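You operate a simulated robot arm through the tools that you are given. There is no shell and no other tool.

You run a simulated robot arm. Do the job below in one go: nothing can be reset, and whatever is moved stays where it is left.

Task
Tank B loses air at its lid: vent it, tighten the black and grey clamps, then pressurise it again.
Fine: air shut and gauge at zero first; vent shut, refill to 2 bar, see it hold five seconds with the air shut, reopen the air.

It is judged by the outcome, as a careful person would: the job done as asked, and still so three seconds after it is handed in. It fails if anything else is knocked over, pushed out of place, dropped, spilled or broken. A push-on lid holds only when it is set on centred and level and pressed home; a screw cap is set on level and turned clockwise until tight.

Robot
A 6-joint arm with a two-finger parallel gripper, fixed in place. Base frame: the origin is at the foot of the arm, x ahead of it, y to its left, z up. Readings come in mm, rad, newtons and seconds.
With the tool pointing down near the work surface it reaches from about 300 to 660 mm from the base axis. Its first joint turns from -2.007 to 2.007 rad. Payload 3.43 kg.
The TCP is the grasp point between the finger pads, 34 mm short of the fingertips. In the tool frame z runs along the fingers and y along their closing line. Largest opening 128 mm; finger width 24, thickness 12; the body of the gripper, 48 by 130 mm, starts 96 mm behind the TCP.
Orientation is that of the tool frame in the base frame, as [roll, pitch, yaw] about the fixed x, y, z axes, in that order (R = Rz(yaw) Ry(pitch) Rx(roll)). With the fingers straight down and closing along the base's y, the tool's x points along the base's -x, its y along +y and its z along -z.

Tools
- The arm moves only by the tool move_arm. Its arguments are lists of equal length, an entry for each row: "gripper": the gripper command, from -1 (shut) to 1 (fully open), values between in proportion; "slide": the shift along the tool's x, y, z in mm, a list of three; "delta_rot": the turn, a rotation vector about the tool's x, y, z in degrees, a list of three. In form: {"gripper": [gripper, ...], "slide": [[x, y, z], ...], "delta_rot": [[wx, wy, wz], ...]}. A call has 1 to 20 rows; each row is the pose to reach, as a shift and turn from the pose commanded when the call began, along the tool's axes at that moment. Each row takes 0.2 s and may step no farther than 50 mm and 0.15 rad from the row before; otherwise, or with a gripper value out of range, the whole call is refused. A pose out of reach is approached as far as the arm can. The call stops where the force on the tool passes 40 N (or 10 N more than at its start, if that is more) or the arm is blocked; 0.2 s more then pass. Each finger travels about 153 mm/s and halts on what it meets, pressing with about 39 N; the grip force reading is that of the motor and also rises with nothing between the fingers. The clock runs only during rows and for 0.2 s after the last one: add rows that repeat a pose to give the fingers time. It gives the time, the measured TCP pose, the force on the tool (base axes), the opening and the grip force at its end, in the units of the frame above (readings bear some noise), with the torque about the TCP (base axes, N m) and any sound that the robot's microphone picked up.
- Cameras (640 x 400 px; columns grow to the right, rows downward): "scene" is fixed at [50.5, -650.8, 1588.1]; the picture's right is [0.59, -0.81, 0.00], its down [-0.61, -0.44, -0.66] and it looks along [0.54, 0.39, -0.75] (base axes); focal length 347 px, centre (320, 200). "wrist" rides on the gripper at [76, -11, -160] in the tool frame; the picture's right is [0.15, 0.99, 0.00], its down [-0.88, 0.13, -0.46] and it looks along [-0.45, 0.07, 0.89] (tool axes); focal length 234 px, centre (320, 200). There is no depth. A picture from a camera that has moved, and an enlarged one, comes with that camera's place and axes in the base frame and with its lens.
- get_image(camera): a new picture of that camera. It takes no simulated time.
- slide_trunk(by): slides the trunk up (or, below 0, down) by that many mm; the arm rides with it, the base frame stays. It gives what a move gives, with no picture.
- zoom(camera, box): a new picture of the part [left, top, right, bottom] of that camera's present view, enlarged. It takes no simulated time.
- close_job(): hands the job in; it is judged then, once.

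Places have to be worked out from the pictures, the camera data and where the tool is seen. Open the gripper and draw the arm clear of the work before you hand the job in, unless the task says otherwise.

The tools are called after ">>>" by a JSON object that holds its "api" and its "payload". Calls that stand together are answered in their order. move_arm: Moves the arm, as the interface text tells. Its arguments: {"type":"object","properties":{"gripper":{"type":"array","items":{"type":"number"}},"slide":{"type":"array","items":{"type":"array","items":{"type":"number"}}},"delta_rot":{"type":"array","items":{"type":"array","items":{"type":"number"}}}},"required":["gripper","slide","delta_rot"]} The other tools are called the same way: slide_trunk (by) slides the trunk up or down; get_image (camera) takes a picture; zoom (camera, box) takes an enlarged picture of a part of a camera's view; close_job () hands the job in.

At the start:

```text
time_s: 0.0
tcp_pos: [441.3, 91.1, 1147.9]
ee_rot: [-3.141, 0.0, -3.141]
force: [0.3, 0.0, -1.0]
ft_torque: [-0.04, 0.03, 0.02]
gripper_width: 128.0
finger_force: 0.0
trunk travel left (down, up): [-875.0, 115.0]
```

scene: 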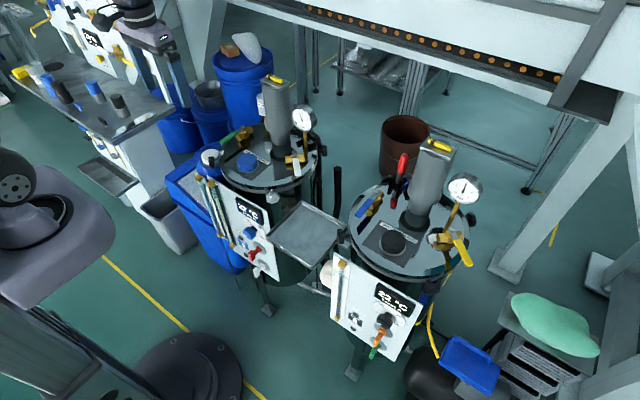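
wrist: 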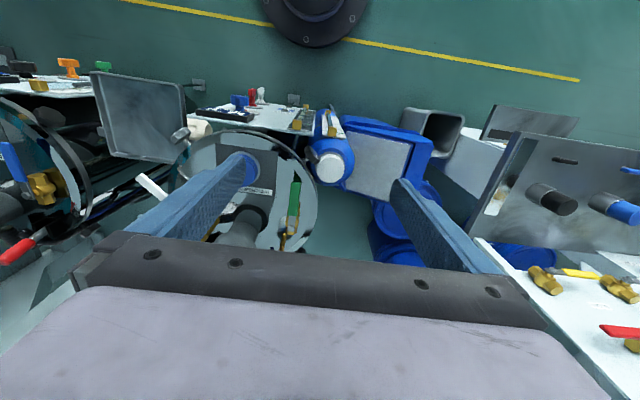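

I start by looking closely at both tanks in the scene camera to find which is tank B and where its valves and clamps are.

>>> {"api": "zoom", "payload": {"camera": "scene", "box": [320, 120, 500, 240]}}

>>> {"api": "zoom", "payload": {"camera": "scene", "box": [180, 70, 340, 180]}}

>>> {"api": "zoom", "payload": {"camera": "scene", "box": [310, 240, 450, 370]}}

>>> {"api": "zoom", "payload": {"camera": "scene", "box": [180, 170, 330, 290]}}

>>> {"api": "zoom", "payload": {"camera": "scene", "box": [0, 0, 200, 150]}}

```text
3.33 times, centred on (410, 180) of scene
camera zoom: at [50.5, -650.8, 1588.1], right [0.59, -0.81, 0.0], down [-0.61, -0.44, -0.66], along [0.54, 0.39, -0.75], focal length 1157 px, centre (20, 267)
```

zoom: 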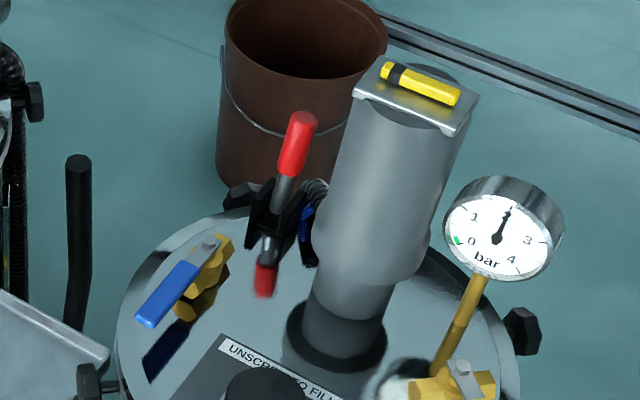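

```text
3.64 times, centred on (260, 125) of scene
camera zoom: at [50.5, -650.8, 1588.1], right [0.59, -0.81, 0.0], down [-0.61, -0.44, -0.66], along [0.54, 0.39, -0.75], focal length 1262 px, centre (538, 473)
```

zoom: 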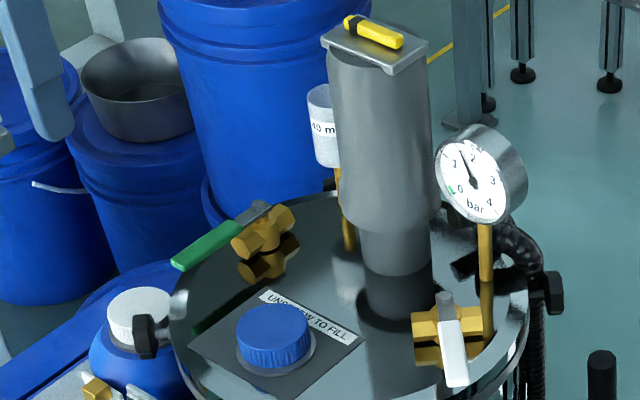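

```text
3.08 times, centred on (380, 305) of scene
camera zoom: at [50.5, -650.8, 1588.1], right [0.59, -0.81, 0.0], down [-0.61, -0.44, -0.66], along [0.54, 0.39, -0.75], focal length 1068 px, centre (135, -123)
```

zoom: 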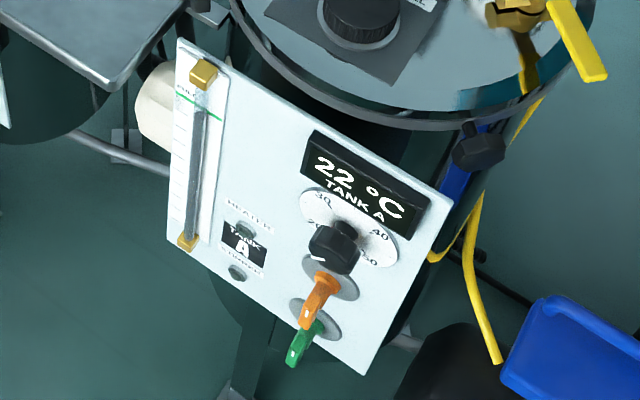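

```text
3.33 times, centred on (255, 230) of scene
camera zoom: at [50.5, -650.8, 1588.1], right [0.59, -0.81, 0.0], down [-0.61, -0.44, -0.66], along [0.54, 0.39, -0.75], focal length 1157 px, centre (537, 100)
```

zoom: 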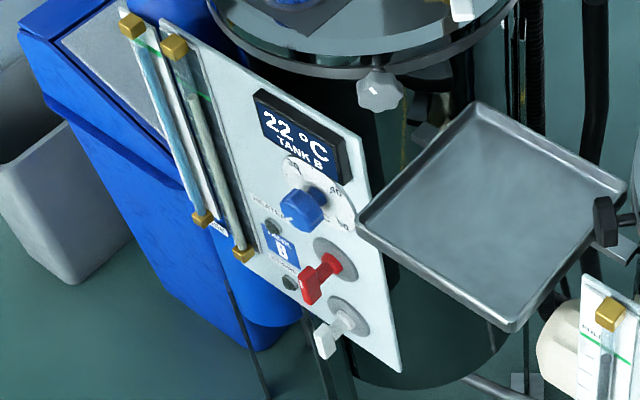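

```text
2.67 times, centred on (100, 75) of scene
camera zoom: at [50.5, -650.8, 1588.1], right [0.59, -0.81, 0.0], down [-0.61, -0.44, -0.66], along [0.54, 0.39, -0.75], focal length 926 px, centre (907, 533)
```

zoom: 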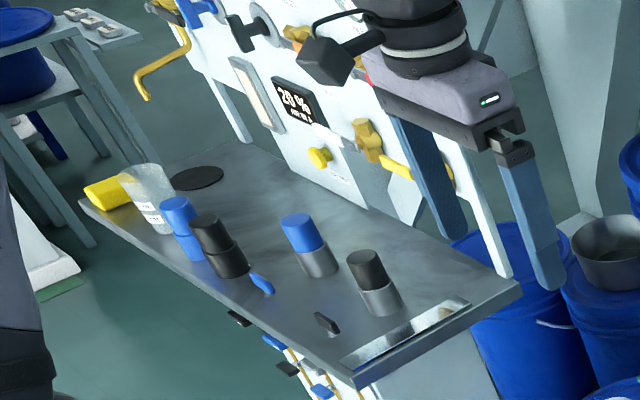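

Tank B is the nearer-left one (blue label), lid at roughly (600, -40, 850). I zoom the wrist view and the scene further on tank B's rim and valves.

>>> {"api": "zoom", "payload": {"camera": "wrist", "box": [150, 110, 350, 260]}}

>>> {"api": "zoom", "payload": {"camera": "scene", "box": [200, 130, 280, 190]}}

>>> {"api": "zoom", "payload": {"camera": "scene", "box": [260, 90, 340, 150]}}

>>> {"api": "zoom", "payload": {"camera": "scene", "box": [260, 150, 360, 225]}}

```text
2.67 times, centred on (250, 185) of wrist
camera zoom: at [366.0, 80.0, 1307.6], right [-0.15, 0.99, 0.0], down [0.88, 0.13, 0.46], along [0.45, 0.07, -0.89], focal length 624 px, centre (507, 240)
```

zoom: 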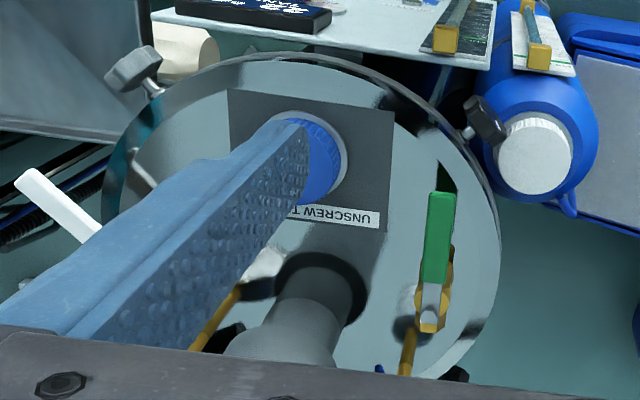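

```text
6.67 times, centred on (240, 160) of scene
camera zoom: at [50.5, -650.8, 1588.1], right [0.59, -0.81, 0.0], down [-0.61, -0.44, -0.66], along [0.54, 0.39, -0.75], focal length 2314 px, centre (853, 467)
```

zoom: 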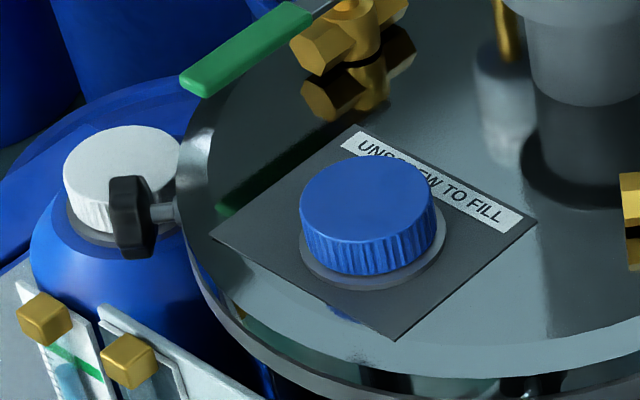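

```text
6.67 times, centred on (300, 120) of scene
camera zoom: at [50.5, -650.8, 1588.1], right [0.59, -0.81, 0.0], down [-0.61, -0.44, -0.66], along [0.54, 0.39, -0.75], focal length 2314 px, centre (453, 733)
```

zoom: 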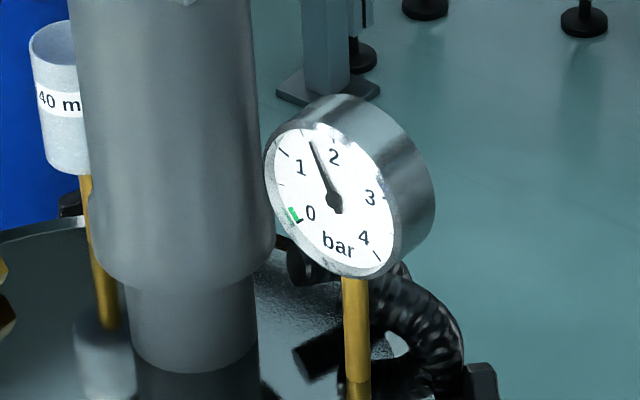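

```text
5.33 times, centred on (310, 188) of scene
camera zoom: at [50.5, -650.8, 1588.1], right [0.59, -0.81, 0.0], down [-0.61, -0.44, -0.66], along [0.54, 0.39, -0.75], focal length 1852 px, centre (373, 267)
```

zoom: 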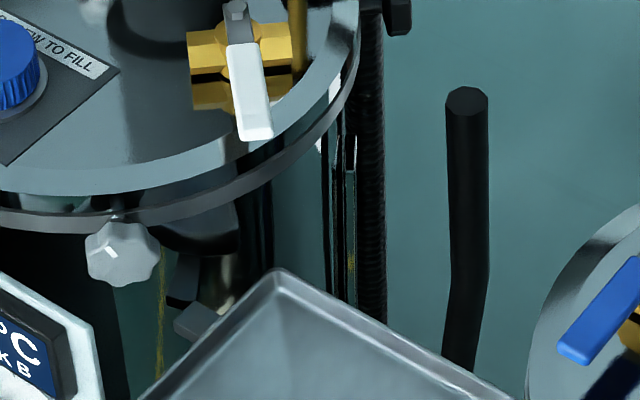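

The gauge on B reads about 1.6 bar; a black knob sits front-left, a grey one front-right on the rim. I shift the tool right over the front of tank B (staying well above and in front of its motor) to look between the fingers.

>>> {"api": "move_arm", "payload": {"gripper": [1, 1, 1, 1], "slide": [[0, -40, 0], [30, -80, 0], [60, -120, 0], [80, -150, 0]], "delta_rot": [[0, 0, 0], [0, 0, 0], [0, 0, 0], [0, 0, 0]]}}

>>> {"api": "get_image", "payload": {"camera": "wrist"}}

>>> {"api": "get_image", "payload": {"camera": "scene"}}

```text
time_s: 1.0
tcp_pos: [362.9, -58.2, 1148.8]
ee_rot: [-3.142, 0.0, -3.139]
force: [0.3, -0.5, 0.0]
ft_torque: [0.02, -0.04, -0.02]
gripper_width: 127.9
finger_force: 0.1
trunk travel left (down, up): [-875.0, 115.0]
```

```text
taken
camera wrist: at [287.1, -68.8, 1308.0], right [-0.15, 0.99, 0.0], down [0.88, 0.13, 0.46], along [0.45, 0.07, -0.89], focal length 234 px, centre (320, 200)
```

wrist: 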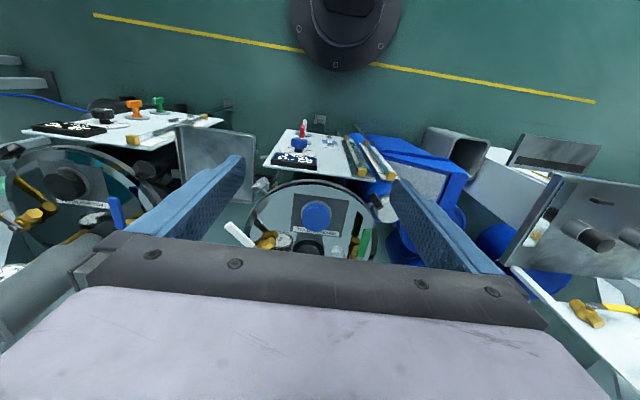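

```text
taken
```

scene: 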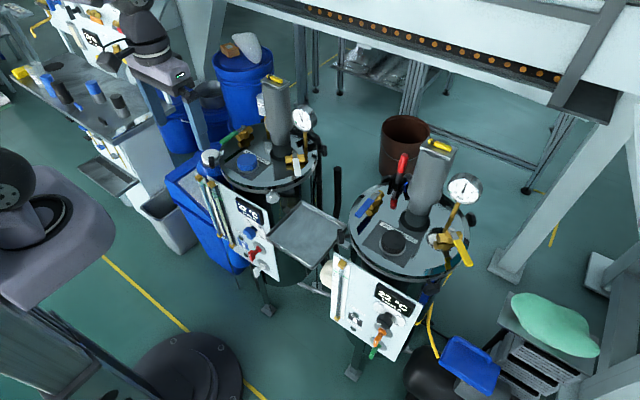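

I tilt the tool so the camera looks more toward the tank front and lid.

>>> {"api": "move_arm", "payload": {"gripper": [1, 1, 1, 1, 1, 1], "slide": [[0, 0, 0], [0, 0, 0], [0, 0, 0], [0, 0, 0], [0, 0, 0], [0, 0, 0]], "delta_rot": [[0, -8, 0], [0, -16, 0], [0, -24, 0], [0, -32, 0], [0, -38, 0], [0, -38, 0]]}}

>>> {"api": "get_image", "payload": {"camera": "wrist"}}

>>> {"api": "zoom", "payload": {"camera": "wrist", "box": [210, 120, 410, 260]}}

```text
time_s: 2.4
tcp_pos: [401.0, -73.0, 1128.0]
ee_rot: [3.14, 0.661, 3.141]
force: [0.4, -0.3, 0.2]
ft_torque: [0.02, -0.03, 0.01]
gripper_width: 128.0
finger_force: 0.1
out of reach, approached as far as the arm can: row 3, 4, 5, 6
trunk travel left (down, up): [-875.0, 115.0]
```

```text
taken
camera wrist: at [243.0, -84.2, 1206.1], right [-0.12, 0.99, -0.09], down [0.41, 0.13, 0.9], along [0.9, 0.07, -0.42], focal length 234 px, centre (320, 200)
```

wrist: 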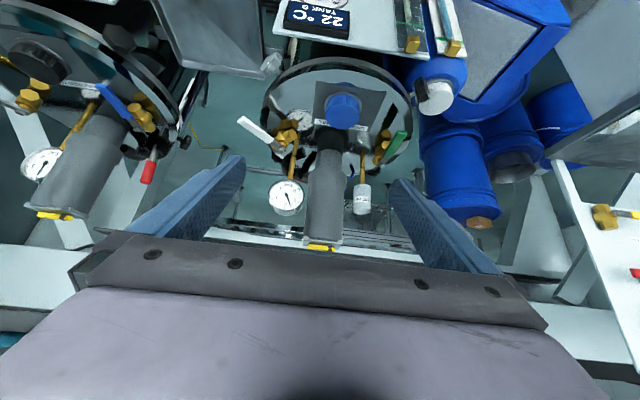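

```text
2.86 times, centred on (310, 190) of wrist
camera zoom: at [243.0, -84.2, 1206.1], right [-0.12, 0.99, -0.09], down [0.41, 0.13, 0.9], along [0.9, 0.07, -0.42], focal length 669 px, centre (349, 229)
```

zoom: 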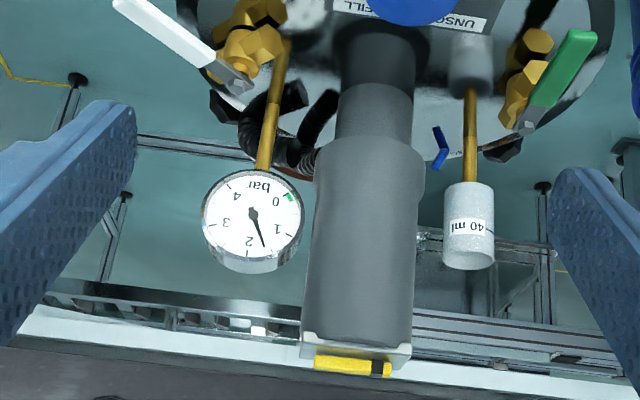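

>>> {"api": "zoom", "payload": {"camera": "wrist", "box": [220, 40, 440, 190]}}

>>> {"api": "zoom", "payload": {"camera": "wrist", "box": [340, 110, 440, 180]}}

>>> {"api": "zoom", "payload": {"camera": "wrist", "box": [220, 90, 330, 170]}}

>>> {"api": "zoom", "payload": {"camera": "wrist", "box": [0, 20, 230, 220]}}

```text
2.67 times, centred on (330, 115) of wrist
camera zoom: at [243.0, -84.2, 1206.1], right [-0.12, 0.99, -0.09], down [0.41, 0.13, 0.9], along [0.9, 0.07, -0.42], focal length 624 px, centre (293, 427)
```

zoom: 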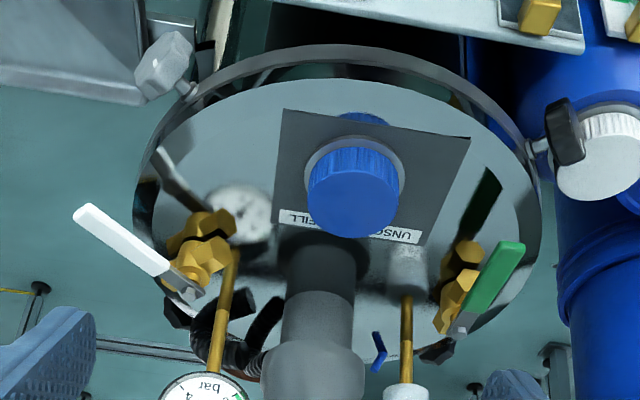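

```text
5.71 times, centred on (390, 145) of wrist
camera zoom: at [243.0, -84.2, 1206.1], right [-0.12, 0.99, -0.09], down [0.41, 0.13, 0.9], along [0.9, 0.07, -0.42], focal length 1338 px, centre (-80, 514)
```

zoom: 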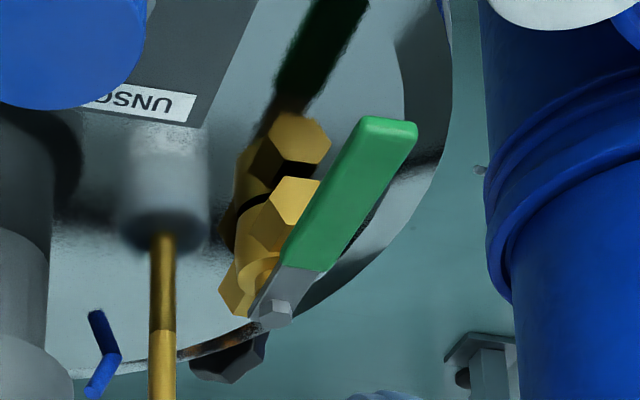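

```text
5.00 times, centred on (275, 130) of wrist
camera zoom: at [243.0, -84.2, 1206.1], right [-0.12, 0.99, -0.09], down [0.41, 0.13, 0.9], along [0.9, 0.07, -0.42], focal length 1171 px, centre (545, 550)
```

zoom: 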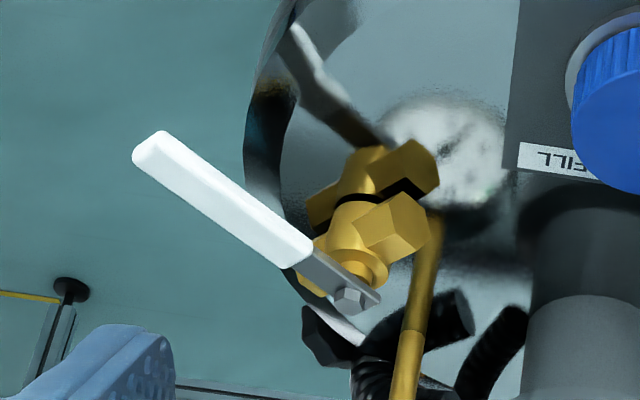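

```text
2.00 times, centred on (115, 120) of wrist
camera zoom: at [243.0, -84.2, 1206.1], right [-0.12, 0.99, -0.09], down [0.41, 0.13, 0.9], along [0.9, 0.07, -0.42], focal length 468 px, centre (730, 360)
```

zoom: 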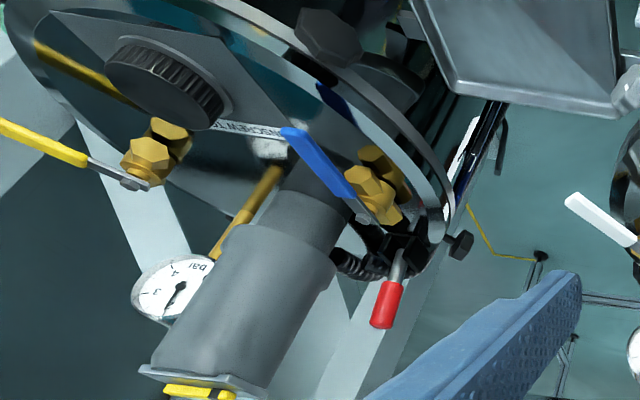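

The green lever lies along its valve body (looks open), the white one across its body (looks shut). I need to trace which is air and which is vent, so I look at the hoses.

>>> {"api": "zoom", "payload": {"camera": "scene", "box": [400, 180, 520, 360]}}

>>> {"api": "zoom", "payload": {"camera": "scene", "box": [280, 130, 360, 290]}}

>>> {"api": "zoom", "payload": {"camera": "scene", "box": [30, 0, 250, 130]}}

>>> {"api": "zoom", "payload": {"camera": "scene", "box": [220, 110, 320, 180]}}

```text
2.22 times, centred on (460, 270) of scene
camera zoom: at [50.5, -650.8, 1588.1], right [0.59, -0.81, 0.0], down [-0.61, -0.44, -0.66], along [0.54, 0.39, -0.75], focal length 772 px, centre (9, 44)
```

zoom: 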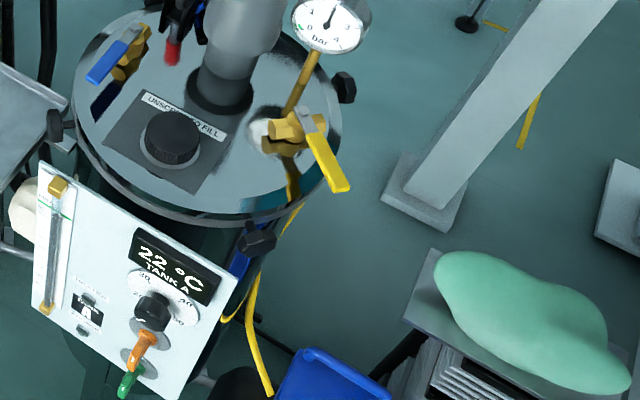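

```text
2.50 times, centred on (320, 210) of scene
camera zoom: at [50.5, -650.8, 1588.1], right [0.59, -0.81, 0.0], down [-0.61, -0.44, -0.66], along [0.54, 0.39, -0.75], focal length 868 px, centre (320, 175)
```

zoom: 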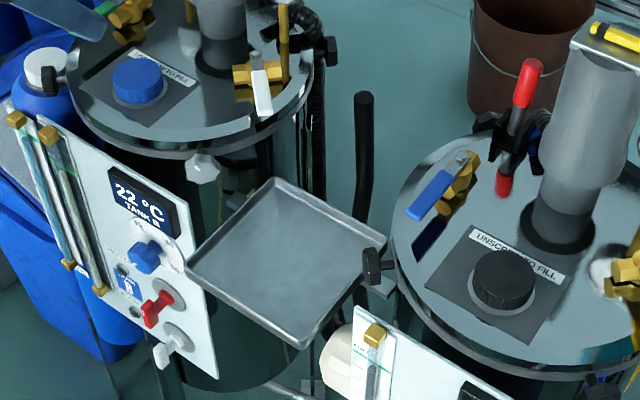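

```text
2.91 times, centred on (140, 65) of scene
camera zoom: at [50.5, -650.8, 1588.1], right [0.59, -0.81, 0.0], down [-0.61, -0.44, -0.66], along [0.54, 0.39, -0.75], focal length 1010 px, centre (844, 593)
```

zoom: 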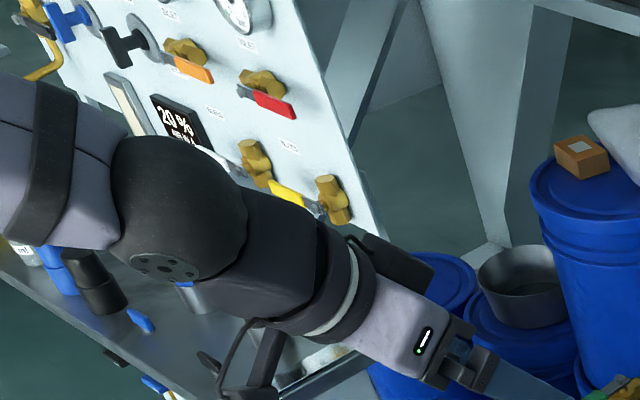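

```text
5.71 times, centred on (270, 145) of scene
camera zoom: at [50.5, -650.8, 1588.1], right [0.59, -0.81, 0.0], down [-0.61, -0.44, -0.66], along [0.54, 0.39, -0.75], focal length 1984 px, centre (606, 514)
```

zoom: 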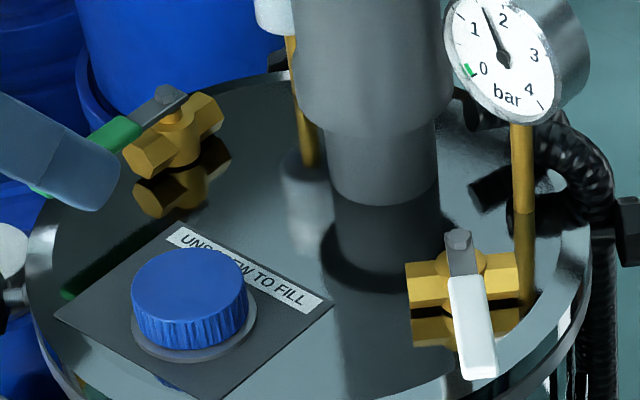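

I zoom in on tank B's panel text and the tank A panel for labels that identify air and vent.

>>> {"api": "zoom", "payload": {"camera": "scene", "box": [230, 215, 290, 280]}}

>>> {"api": "zoom", "payload": {"camera": "scene", "box": [335, 300, 405, 360]}}

>>> {"api": "zoom", "payload": {"camera": "scene", "box": [195, 170, 250, 240]}}

>>> {"api": "zoom", "payload": {"camera": "scene", "box": [50, 0, 150, 60]}}

>>> {"api": "zoom", "payload": {"camera": "wrist", "box": [440, 0, 640, 330]}}

>>> {"api": "zoom", "payload": {"camera": "wrist", "box": [260, 0, 480, 80]}}

```text
6.15 times, centred on (260, 248) of scene
camera zoom: at [50.5, -650.8, 1588.1], right [0.59, -0.81, 0.0], down [-0.61, -0.44, -0.66], along [0.54, 0.39, -0.75], focal length 2136 px, centre (689, -92)
```

zoom: 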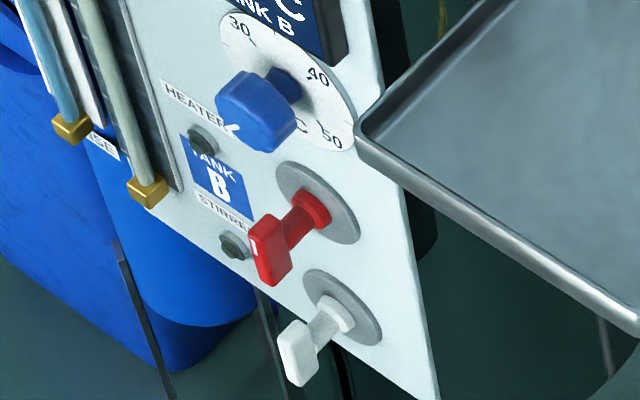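

```text
6.67 times, centred on (370, 330) of scene
camera zoom: at [50.5, -650.8, 1588.1], right [0.59, -0.81, 0.0], down [-0.61, -0.44, -0.66], along [0.54, 0.39, -0.75], focal length 2314 px, centre (-13, -667)
```

zoom: 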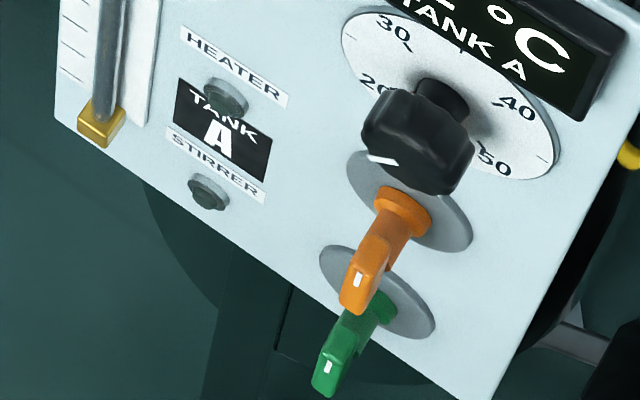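

```text
5.71 times, centred on (222, 205) of scene
camera zoom: at [50.5, -650.8, 1588.1], right [0.59, -0.81, 0.0], down [-0.61, -0.44, -0.66], along [0.54, 0.39, -0.75], focal length 1984 px, centre (877, 171)
```

zoom: 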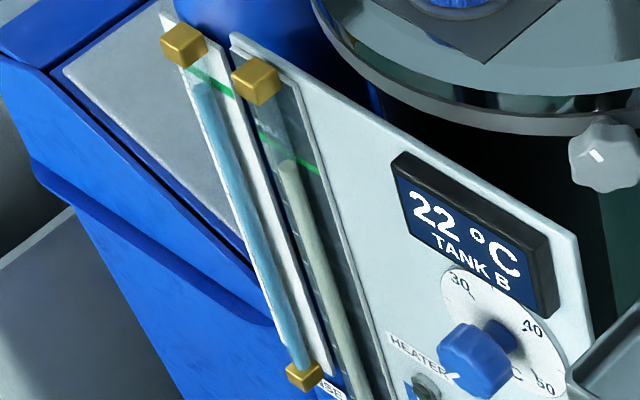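

```text
6.40 times, centred on (100, 30) of scene
camera zoom: at [50.5, -650.8, 1588.1], right [0.59, -0.81, 0.0], down [-0.61, -0.44, -0.66], along [0.54, 0.39, -0.75], focal length 2222 px, centre (1728, 1288)
```

zoom: 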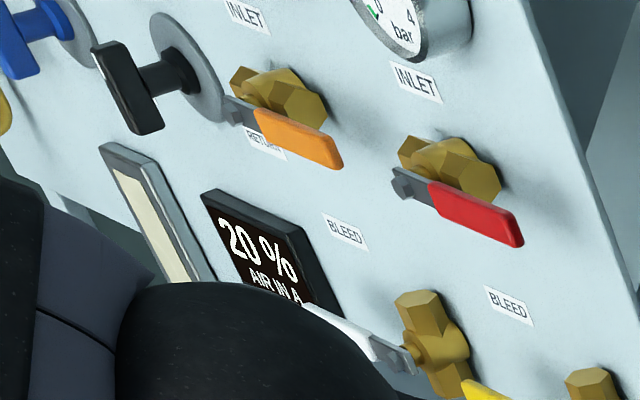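

```text
1.21 times, centred on (540, 165) of wrist
camera zoom: at [243.0, -84.2, 1206.1], right [-0.12, 0.99, -0.09], down [0.41, 0.13, 0.9], along [0.9, 0.07, -0.42], focal length 284 px, centre (53, 242)
```

zoom: 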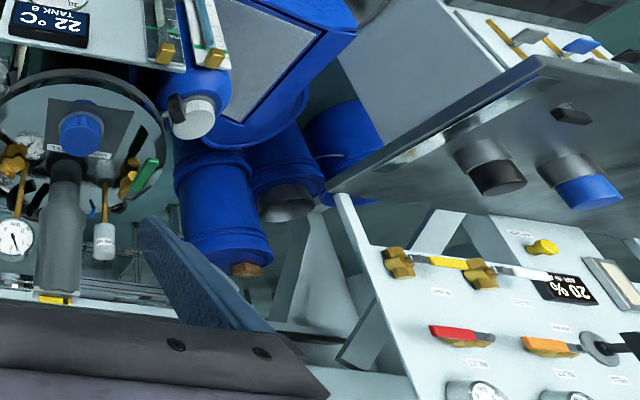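

```text
2.91 times, centred on (370, 40) of wrist
camera zoom: at [243.0, -84.2, 1206.1], right [-0.12, 0.99, -0.09], down [0.41, 0.13, 0.9], along [0.9, 0.07, -0.42], focal length 681 px, centre (174, 666)
```

zoom: 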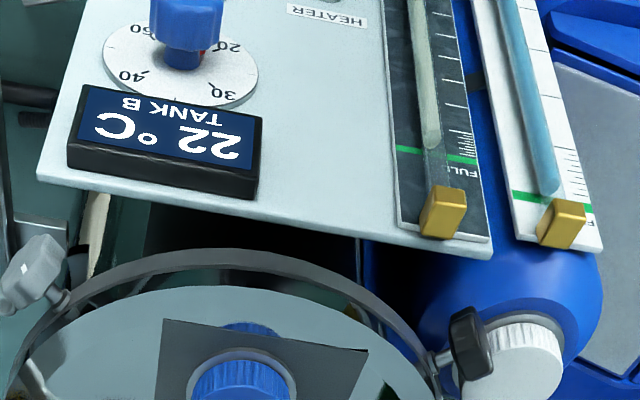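

The panel knobs are heater/stirrer and plain handles; I still need to trace the hoses on tank B. I move right, to the gap between the tanks, and yaw the camera to look at B's right side.

>>> {"api": "move_arm", "payload": {"gripper": [1, 1, 1, 1, 1, 1, 1], "slide": [[0, -40, 0], [0, -80, 0], [0, -120, 0], [0, -160, 0], [0, -200, 0], [0, -220, 0], [0, -220, 0]], "delta_rot": [[-4.3, 0, -5.5], [-8.6, 0, -11], [-12.9, 0, -16.5], [-17.2, 0, -22], [-21.5, 0, -27.5], [-24.6, 0, -31.5], [-24.6, 0, -31.5]]}}

>>> {"api": "get_image", "payload": {"camera": "wrist"}}

```text
time_s: 4.0
tcp_pos: [402.2, -297.8, 1126.5]
ee_rot: [-3.141, 0.661, -2.441]
force: [0.6, 0.3, 0.6]
ft_torque: [0.0, -0.01, 0.01]
gripper_width: 127.8
finger_force: 0.0
trunk travel left (down, up): [-875.0, 115.0]
```

```text
taken
camera wrist: at [289.8, -408.0, 1205.5], right [-0.73, 0.68, -0.09], down [0.23, 0.37, 0.9], along [0.65, 0.63, -0.42], focal length 234 px, centre (320, 200)
```

wrist: 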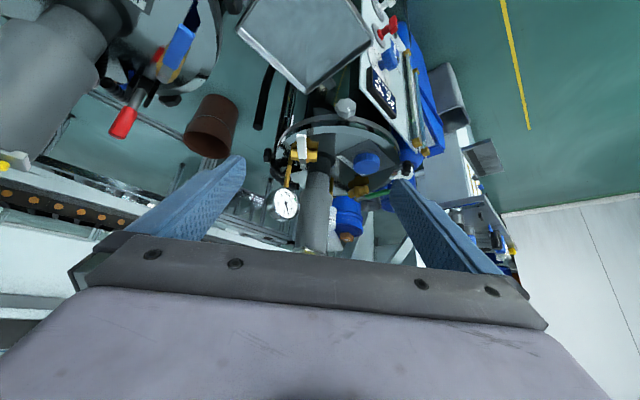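

>>> {"api": "zoom", "payload": {"camera": "wrist", "box": [230, 60, 430, 250]}}

>>> {"api": "zoom", "payload": {"camera": "wrist", "box": [260, 100, 340, 170]}}

>>> {"api": "zoom", "payload": {"camera": "wrist", "box": [240, 40, 340, 130]}}

>>> {"api": "zoom", "payload": {"camera": "wrist", "box": [320, 130, 420, 230]}}

```text
2.11 times, centred on (330, 155) of wrist
camera zoom: at [289.8, -408.0, 1205.5], right [-0.73, 0.68, -0.09], down [0.23, 0.37, 0.9], along [0.65, 0.63, -0.42], focal length 493 px, centre (299, 295)
```

zoom: 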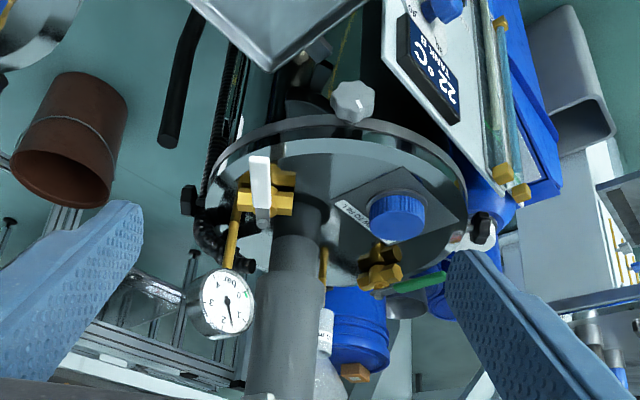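

```text
5.71 times, centred on (300, 135) of wrist
camera zoom: at [289.8, -408.0, 1205.5], right [-0.73, 0.68, -0.09], down [0.23, 0.37, 0.9], along [0.65, 0.63, -0.42], focal length 1338 px, centre (434, 571)
```

zoom: 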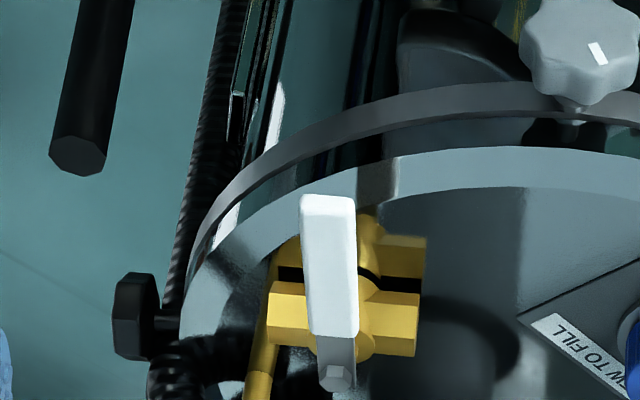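

```text
4.44 times, centred on (290, 85) of wrist
camera zoom: at [289.8, -408.0, 1205.5], right [-0.73, 0.68, -0.09], down [0.23, 0.37, 0.9], along [0.65, 0.63, -0.42], focal length 1041 px, centre (453, 711)
```

zoom: 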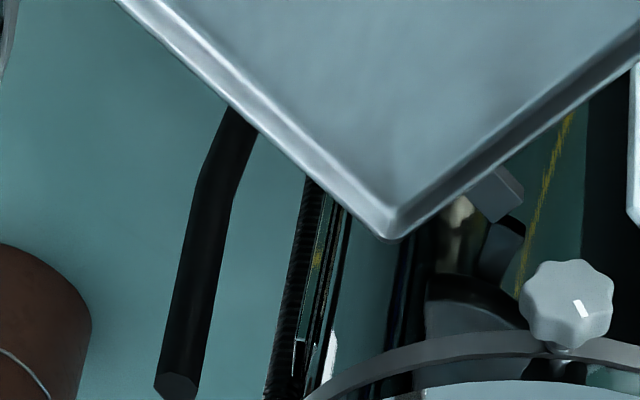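

```text
4.00 times, centred on (370, 180) of wrist
camera zoom: at [289.8, -408.0, 1205.5], right [-0.73, 0.68, -0.09], down [0.23, 0.37, 0.9], along [0.65, 0.63, -0.42], focal length 937 px, centre (120, 280)
```

zoom: 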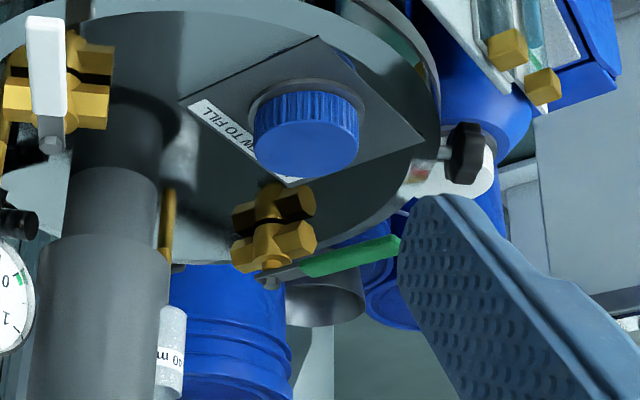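

The lid's front knobs are at about (502,-163,862) grey and (504,92,856) black, with radial horizontal axes; the green valve pivot is near (639,70,921) and the white near (630,-142,929). I swing back and get a view from above to check all clamps and the lid fittings.

>>> {"api": "move_arm", "payload": {"gripper": [1, 1, 1, 1, 1, 1, 1], "slide": [[-21.6, 30.3, 13.9], [-43.2, 60.6, 27.7], [-64.8, 90.9, 41.6], [-86.4, 121.2, 55.4], [-108, 151.5, 69.3], [-129.7, 181.9, 83.2], [-129.7, 181.9, 83.2]], "delta_rot": [[4.1, 0, 5.3], [8.2, 0, 10.5], [12.3, 0, 15.8], [16.4, 0, 21.1], [20.5, 0, 26.3], [24.6, 0, 31.6], [24.6, 0, 31.6]]}}

>>> {"api": "slide_trunk", "payload": {"by": 110}}

```text
time_s: 5.6
tcp_pos: [409.8, -60.2, 1135.6]
ee_rot: [-3.14, 0.661, -3.141]
force: [-0.2, 0.2, 0.0]
ft_torque: [0.04, -0.03, 0.0]
gripper_width: 128.0
finger_force: 0.1
out of reach, approached as far as the arm can: row 6, 7
trunk travel left (down, up): [-875.0, 115.0]
```

```text
time_s: 7.0
tcp_pos: [411.1, -60.2, 1245.1]
ee_rot: [3.14, 0.661, 3.138]
force: [0.4, 0.0, 0.5]
ft_torque: [-0.01, -0.05, 0.0]
gripper_width: 127.9
finger_force: 0.1
trunk travel left (down, up): [-985.0, 5.0]
```

>>> {"api": "move_arm", "payload": {"gripper": [1, 1, 1, 1, 1, 1], "slide": [[-25, 8, 20], [-50, 15, 40], [-75, 22, 60], [-102, 30, 80], [-102, 30, 80], [-102, 30, 80]], "delta_rot": [[0, 8, 0], [0, 16, 0], [0, 24, 0], [0, 32, 0], [0, 38, 0], [0, 38, 0]]}}

>>> {"api": "get_image", "payload": {"camera": "wrist"}}

>>> {"api": "zoom", "payload": {"camera": "wrist", "box": [200, 100, 440, 250]}}

```text
time_s: 8.4
tcp_pos: [539.9, -30.4, 1245.2]
ee_rot: [-3.141, -0.004, -3.141]
force: [0.4, -1.0, -0.5]
ft_torque: [0.01, -0.03, 0.01]
gripper_width: 128.2
finger_force: 0.1
trunk travel left (down, up): [-985.0, 5.0]
```

```text
taken
camera wrist: at [464.4, -41.8, 1404.6], right [-0.15, 0.99, 0.0], down [0.88, 0.13, 0.45], along [0.45, 0.07, -0.89], focal length 234 px, centre (320, 200)
```

wrist: 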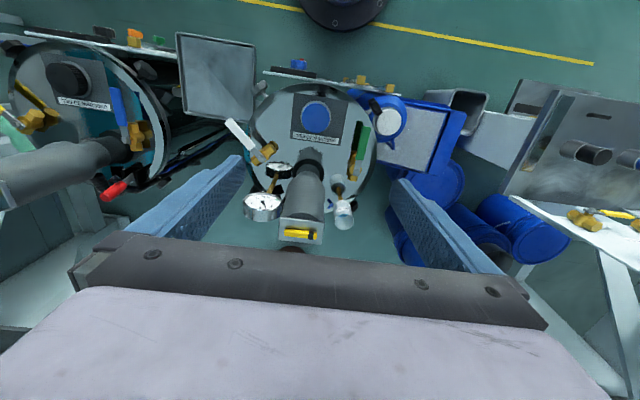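

```text
2.67 times, centred on (320, 175) of wrist
camera zoom: at [464.4, -41.8, 1404.6], right [-0.15, 0.99, 0.0], down [0.88, 0.13, 0.45], along [0.45, 0.07, -0.89], focal length 624 px, centre (320, 267)
```

zoom: 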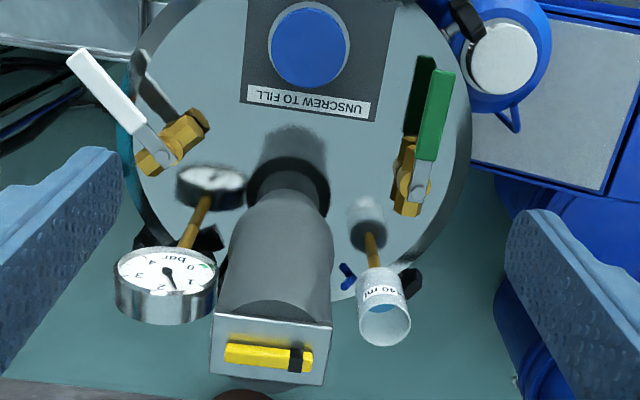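

>>> {"api": "zoom", "payload": {"camera": "wrist", "box": [235, 175, 295, 225]}}

>>> {"api": "zoom", "payload": {"camera": "wrist", "box": [320, 160, 400, 220]}}

>>> {"api": "zoom", "payload": {"camera": "wrist", "box": [215, 70, 295, 130]}}

>>> {"api": "zoom", "payload": {"camera": "wrist", "box": [340, 80, 420, 140]}}

>>> {"api": "zoom", "payload": {"camera": "wrist", "box": [470, 70, 640, 250]}}

>>> {"api": "zoom", "payload": {"camera": "wrist", "box": [0, 40, 160, 220]}}

```text
8.00 times, centred on (265, 200) of wrist
camera zoom: at [464.4, -41.8, 1404.6], right [-0.15, 0.99, 0.0], down [0.88, 0.13, 0.45], along [0.45, 0.07, -0.89], focal length 1873 px, centre (760, 200)
```

zoom: 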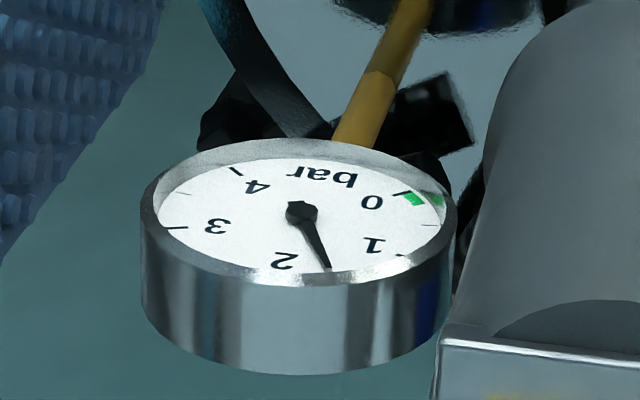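

```text
6.67 times, centred on (360, 190) of wrist
camera zoom: at [464.4, -41.8, 1404.6], right [-0.15, 0.99, 0.0], down [0.88, 0.13, 0.45], along [0.45, 0.07, -0.89], focal length 1561 px, centre (53, 267)
```

zoom: 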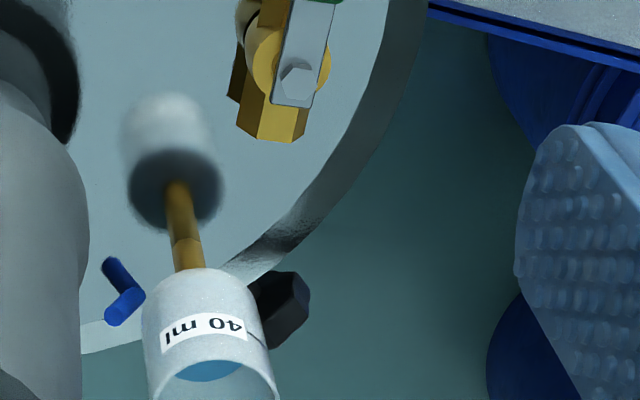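

```text
6.67 times, centred on (255, 100) of wrist
camera zoom: at [464.4, -41.8, 1404.6], right [-0.15, 0.99, 0.0], down [0.88, 0.13, 0.45], along [0.45, 0.07, -0.89], focal length 1561 px, centre (753, 867)
```

zoom: 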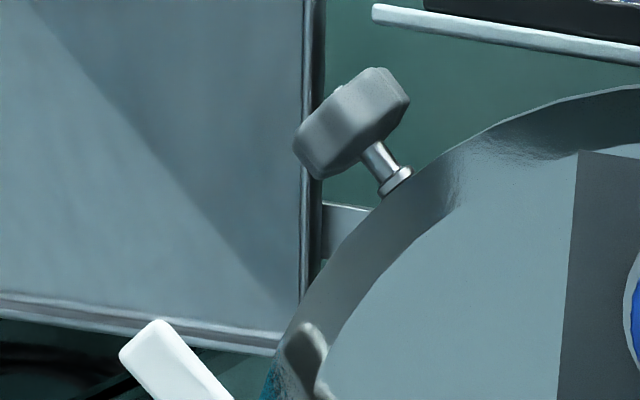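

```text
6.67 times, centred on (380, 110) of wrist
camera zoom: at [464.4, -41.8, 1404.6], right [-0.15, 0.99, 0.0], down [0.88, 0.13, 0.45], along [0.45, 0.07, -0.89], focal length 1561 px, centre (-80, 800)
```

zoom: 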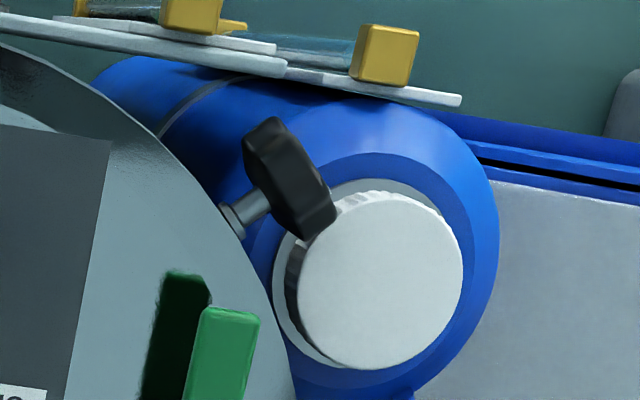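

```text
2.22 times, centred on (555, 160) of wrist
camera zoom: at [464.4, -41.8, 1404.6], right [-0.15, 0.99, 0.0], down [0.88, 0.13, 0.45], along [0.45, 0.07, -0.89], focal length 520 px, centre (-202, 289)
```

zoom: 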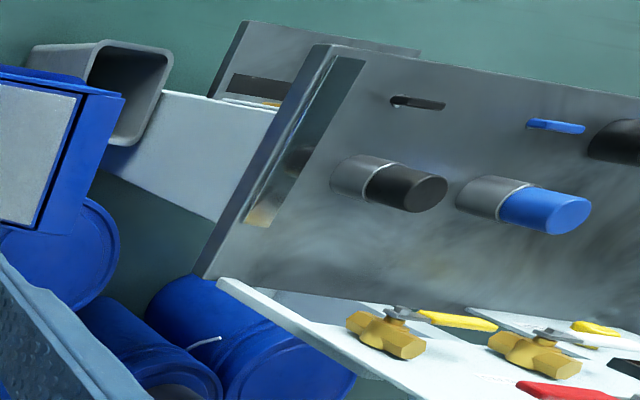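

```text
2.22 times, centred on (80, 130) of wrist
camera zoom: at [464.4, -41.8, 1404.6], right [-0.15, 0.99, 0.0], down [0.88, 0.13, 0.45], along [0.45, 0.07, -0.89], focal length 520 px, centre (853, 356)
```

zoom: 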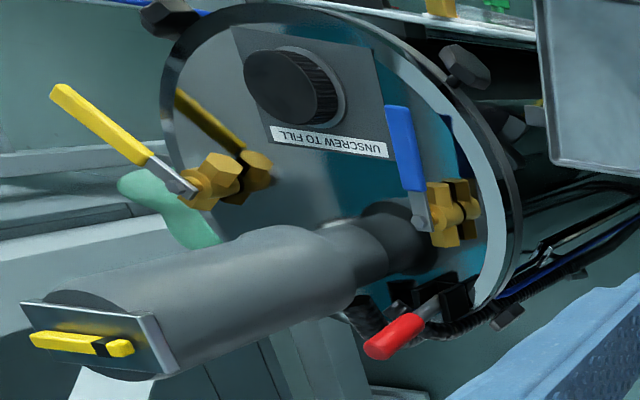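

Both front clamps (black at left, grey at right) show long exposed studs, i.e. they look backed off, and the gauge still reads about 1.6 bar. I lower the trunk later; first I probe how far the arm reaches here with the tool vertical, well above everything.

>>> {"api": "move_arm", "payload": {"gripper": [-1, -1, -1, -1, -1, -1], "slide": [[-30, 45, 0], [-60, 90, 0], [-90, 130, 0], [-120, 170, 0], [-150, 190, 0], [-150, 190, 0]], "delta_rot": [[0, 0, 0], [0, 0, 0], [0, 0, 0], [0, 0, 0], [0, 0, 0], [0, 0, 0]]}}

>>> {"api": "get_image", "payload": {"camera": "scene"}}

```text
refused: row 1 steps farther than a row can; nothing moved
```

```text
taken
```

scene: 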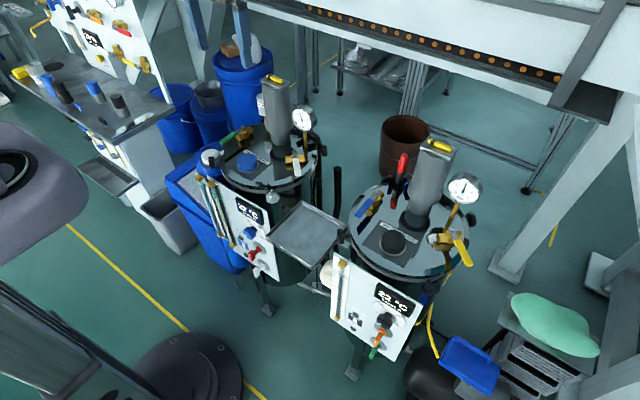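

>>> {"api": "move_arm", "payload": {"gripper": [-1, -1, -1, -1, -1, -1, -1], "slide": [[-25, 35, 0], [-50, 70, 0], [-75, 105, 0], [-100, 140, 0], [-125, 175, 0], [-150, 190, 0], [-150, 190, 0]], "delta_rot": [[0, 0, 0], [0, 0, 0], [0, 0, 0], [0, 0, 0], [0, 0, 0], [0, 0, 0], [0, 0, 0]]}}

>>> {"api": "get_image", "payload": {"camera": "scene"}}

>>> {"api": "get_image", "payload": {"camera": "wrist"}}

```text
time_s: 10.0
tcp_pos: [623.1, 139.1, 1222.2]
ee_rot: [3.141, 0.0, 3.141]
force: [0.0, -0.1, -0.4]
ft_torque: [0.01, -0.02, -0.02]
gripper_width: 0.1
finger_force: 33.1
out of reach, approached as far as the arm can: row 4, 5, 6, 7
trunk travel left (down, up): [-985.0, 5.0]
```

```text
taken
```

scene: 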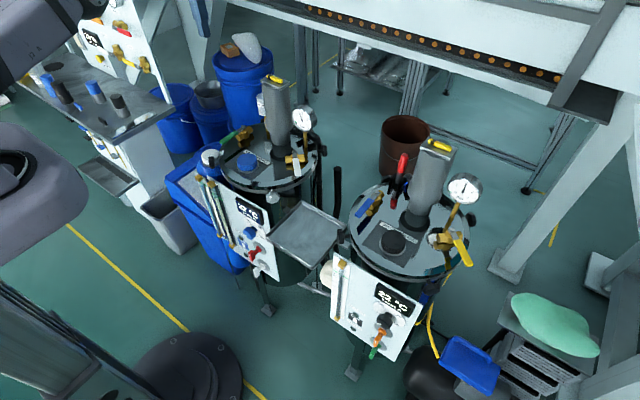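

```text
taken
camera wrist: at [547.5, 126.6, 1379.9], right [-0.15, 0.99, 0.0], down [0.88, 0.13, 0.46], along [0.45, 0.07, -0.89], focal length 234 px, centre (320, 200)
```

wrist: 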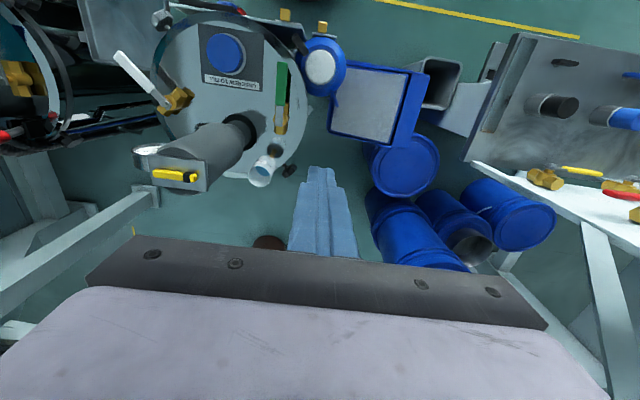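

The reach limit is about 638 mm radius up here and grows lower down. I lower the trunk and then come down in the free space left of the lid to test reach at valve-lever height.

>>> {"api": "slide_trunk", "payload": {"by": -110}}

>>> {"api": "move_arm", "payload": {"gripper": [-1, -1, -1, -1, -1], "slide": [[0, 15, 40], [0, 30, 80], [0, 30, 120], [0, 30, 150], [0, 30, 150]], "delta_rot": [[0, 0, 0], [0, 0, 0], [0, 0, 0], [0, 0, 0], [0, 0, 0]]}}

```text
time_s: 11.4
tcp_pos: [625.4, 138.9, 1109.7]
ee_rot: [3.14, 0.0, -3.142]
force: [0.3, -0.2, 0.1]
ft_torque: [-0.05, -0.02, 0.02]
gripper_width: 0.1
finger_force: 32.7
trunk travel left (down, up): [-875.0, 115.0]
```

```text
time_s: 12.6
tcp_pos: [634.4, 171.6, 959.9]
ee_rot: [-3.141, -0.001, -3.14]
force: [-0.5, -0.8, -0.9]
ft_torque: [0.01, 0.01, 0.0]
gripper_width: 0.2
finger_force: 32.5
out of reach, approached as far as the arm can: row 2, 3, 4, 5
trunk travel left (down, up): [-875.0, 115.0]
```

I send a zero move to learn whether the commanded pose coincides with the measured one after an out-of-reach request.

>>> {"api": "move_arm", "payload": {"gripper": [-1, -1], "slide": [[0, 0, 0], [0, 0, 0]], "delta_rot": [[0, 0, 0], [0, 0, 0]]}}

>>> {"api": "get_image", "payload": {"camera": "wrist"}}

>>> {"api": "get_image", "payload": {"camera": "scene"}}

```text
time_s: 13.2
tcp_pos: [634.8, 171.7, 960.2]
ee_rot: [-3.141, -0.003, 3.141]
force: [0.4, -0.2, 0.0]
ft_torque: [0.01, 0.03, 0.0]
gripper_width: 0.1
finger_force: 33.4
trunk travel left (down, up): [-875.0, 115.0]
```

```text
taken
camera wrist: at [559.9, 160.1, 1120.5], right [-0.15, 0.99, 0.0], down [0.88, 0.13, 0.45], along [0.45, 0.07, -0.89], focal length 234 px, centre (320, 200)
```

wrist: 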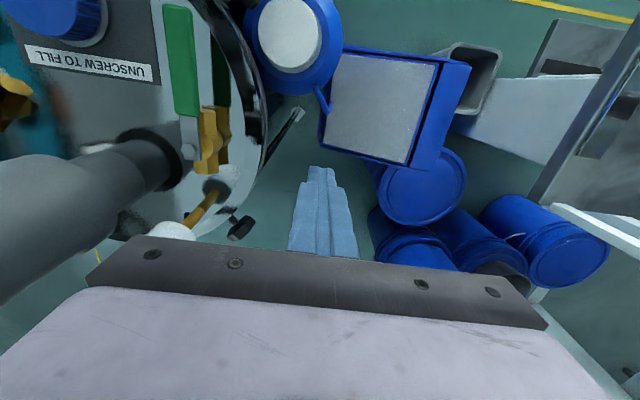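

```text
taken
```

scene: 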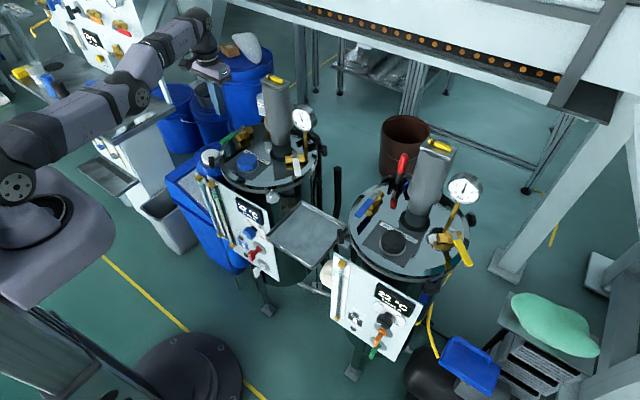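

Commanded and measured poses agree now. I move over the lever and lower the closed fingers on the inner (right) side of the green handle, ready to push it clockwise shut.

>>> {"api": "move_arm", "payload": {"gripper": [-1, -1, -1, -1, -1, -1, -1], "slide": [[30, -22, -30], [55, -57, -40], [70, -97, -40], [71, -134, -40], [71, -138, -10], [71, -138, 20], [71, -138, 20]], "delta_rot": [[0, 0, 0], [0, 0, 0], [0, 0, 0], [0, 0, 0], [0, 0, 0], [0, 0, 0], [0, 0, 0]]}}

>>> {"api": "get_image", "payload": {"camera": "wrist"}}

>>> {"api": "zoom", "payload": {"camera": "scene", "box": [190, 60, 330, 180]}}

```text
time_s: 14.8
tcp_pos: [652.9, 92.4, 984.2]
ee_rot: [3.138, -0.002, 3.141]
force: [0.0, -0.1, -0.5]
ft_torque: [0.06, -0.04, 0.01]
gripper_width: 0.0
finger_force: 33.2
out of reach, approached as far as the arm can: row 1, 2, 3, 4, 5, 6, 7
trunk travel left (down, up): [-875.0, 115.0]
```

```text
taken
camera wrist: at [576.7, 80.1, 1144.3], right [-0.15, 0.99, 0.0], down [0.88, 0.13, 0.45], along [0.45, 0.07, -0.89], focal length 234 px, centre (320, 200)
```

wrist: 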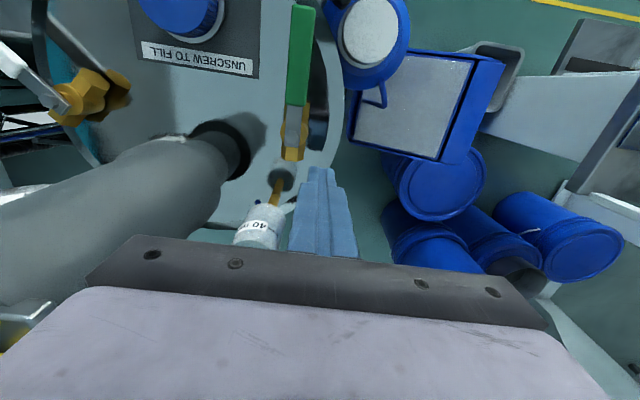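

```text
3.33 times, centred on (260, 120) of scene
camera zoom: at [50.5, -650.8, 1588.1], right [0.59, -0.81, 0.0], down [-0.61, -0.44, -0.66], along [0.54, 0.39, -0.75], focal length 1157 px, centre (520, 467)
```

zoom: 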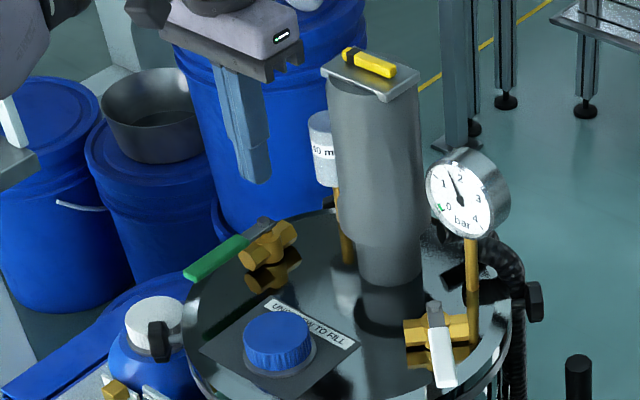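

The request was clipped again, so the commanded pose is still off from the measured one. I test with a small retreat (toward the base and up) to get the arm back inside its reach.

>>> {"api": "move_arm", "payload": {"gripper": [-1, -1], "slide": [[40, 0, -20], [40, 0, -20]], "delta_rot": [[0, 0, 0], [0, 0, 0]]}}

```text
time_s: 15.4
tcp_pos: [651.0, 95.1, 999.3]
ee_rot: [3.139, -0.003, -3.141]
force: [0.0, -0.3, -0.5]
ft_torque: [0.0, 0.02, 0.01]
gripper_width: 0.0
finger_force: 33.3
out of reach, approached as far as the arm can: row 1, 2
trunk travel left (down, up): [-875.0, 115.0]
```

The arm is stuck at its straight-elbow limit, where inward motion barely responds. I command a firm inward-and-up retreat over many rows to bend the elbow again (the way there is clear: over the lid, above the levers).

>>> {"api": "move_arm", "payload": {"gripper": [-1, -1, -1, -1, -1, -1, -1, -1, -1, -1], "slide": [[45, 0, -10], [90, 0, -20], [110, 0, -40], [110, 0, -60], [110, 0, -60], [110, 0, -60], [110, 0, -60], [110, 0, -60], [110, 0, -60], [110, 0, -60]], "delta_rot": [[0, 0, 0], [0, 0, 0], [0, 0, 0], [0, 0, 0], [0, 0, 0], [0, 0, 0], [0, 0, 0], [0, 0, 0], [0, 0, 0], [0, 0, 0]]}}

```text
time_s: 17.6
tcp_pos: [643.9, 104.3, 1042.4]
ee_rot: [-3.141, -0.003, -3.141]
force: [0.1, -0.4, -0.3]
ft_torque: [-0.01, 0.02, -0.03]
gripper_width: 0.0
finger_force: 32.7
out of reach, approached as far as the arm can: row 1, 2, 3, 4, 5, 6, 7, 8, 9, 10
trunk travel left (down, up): [-875.0, 115.0]
```

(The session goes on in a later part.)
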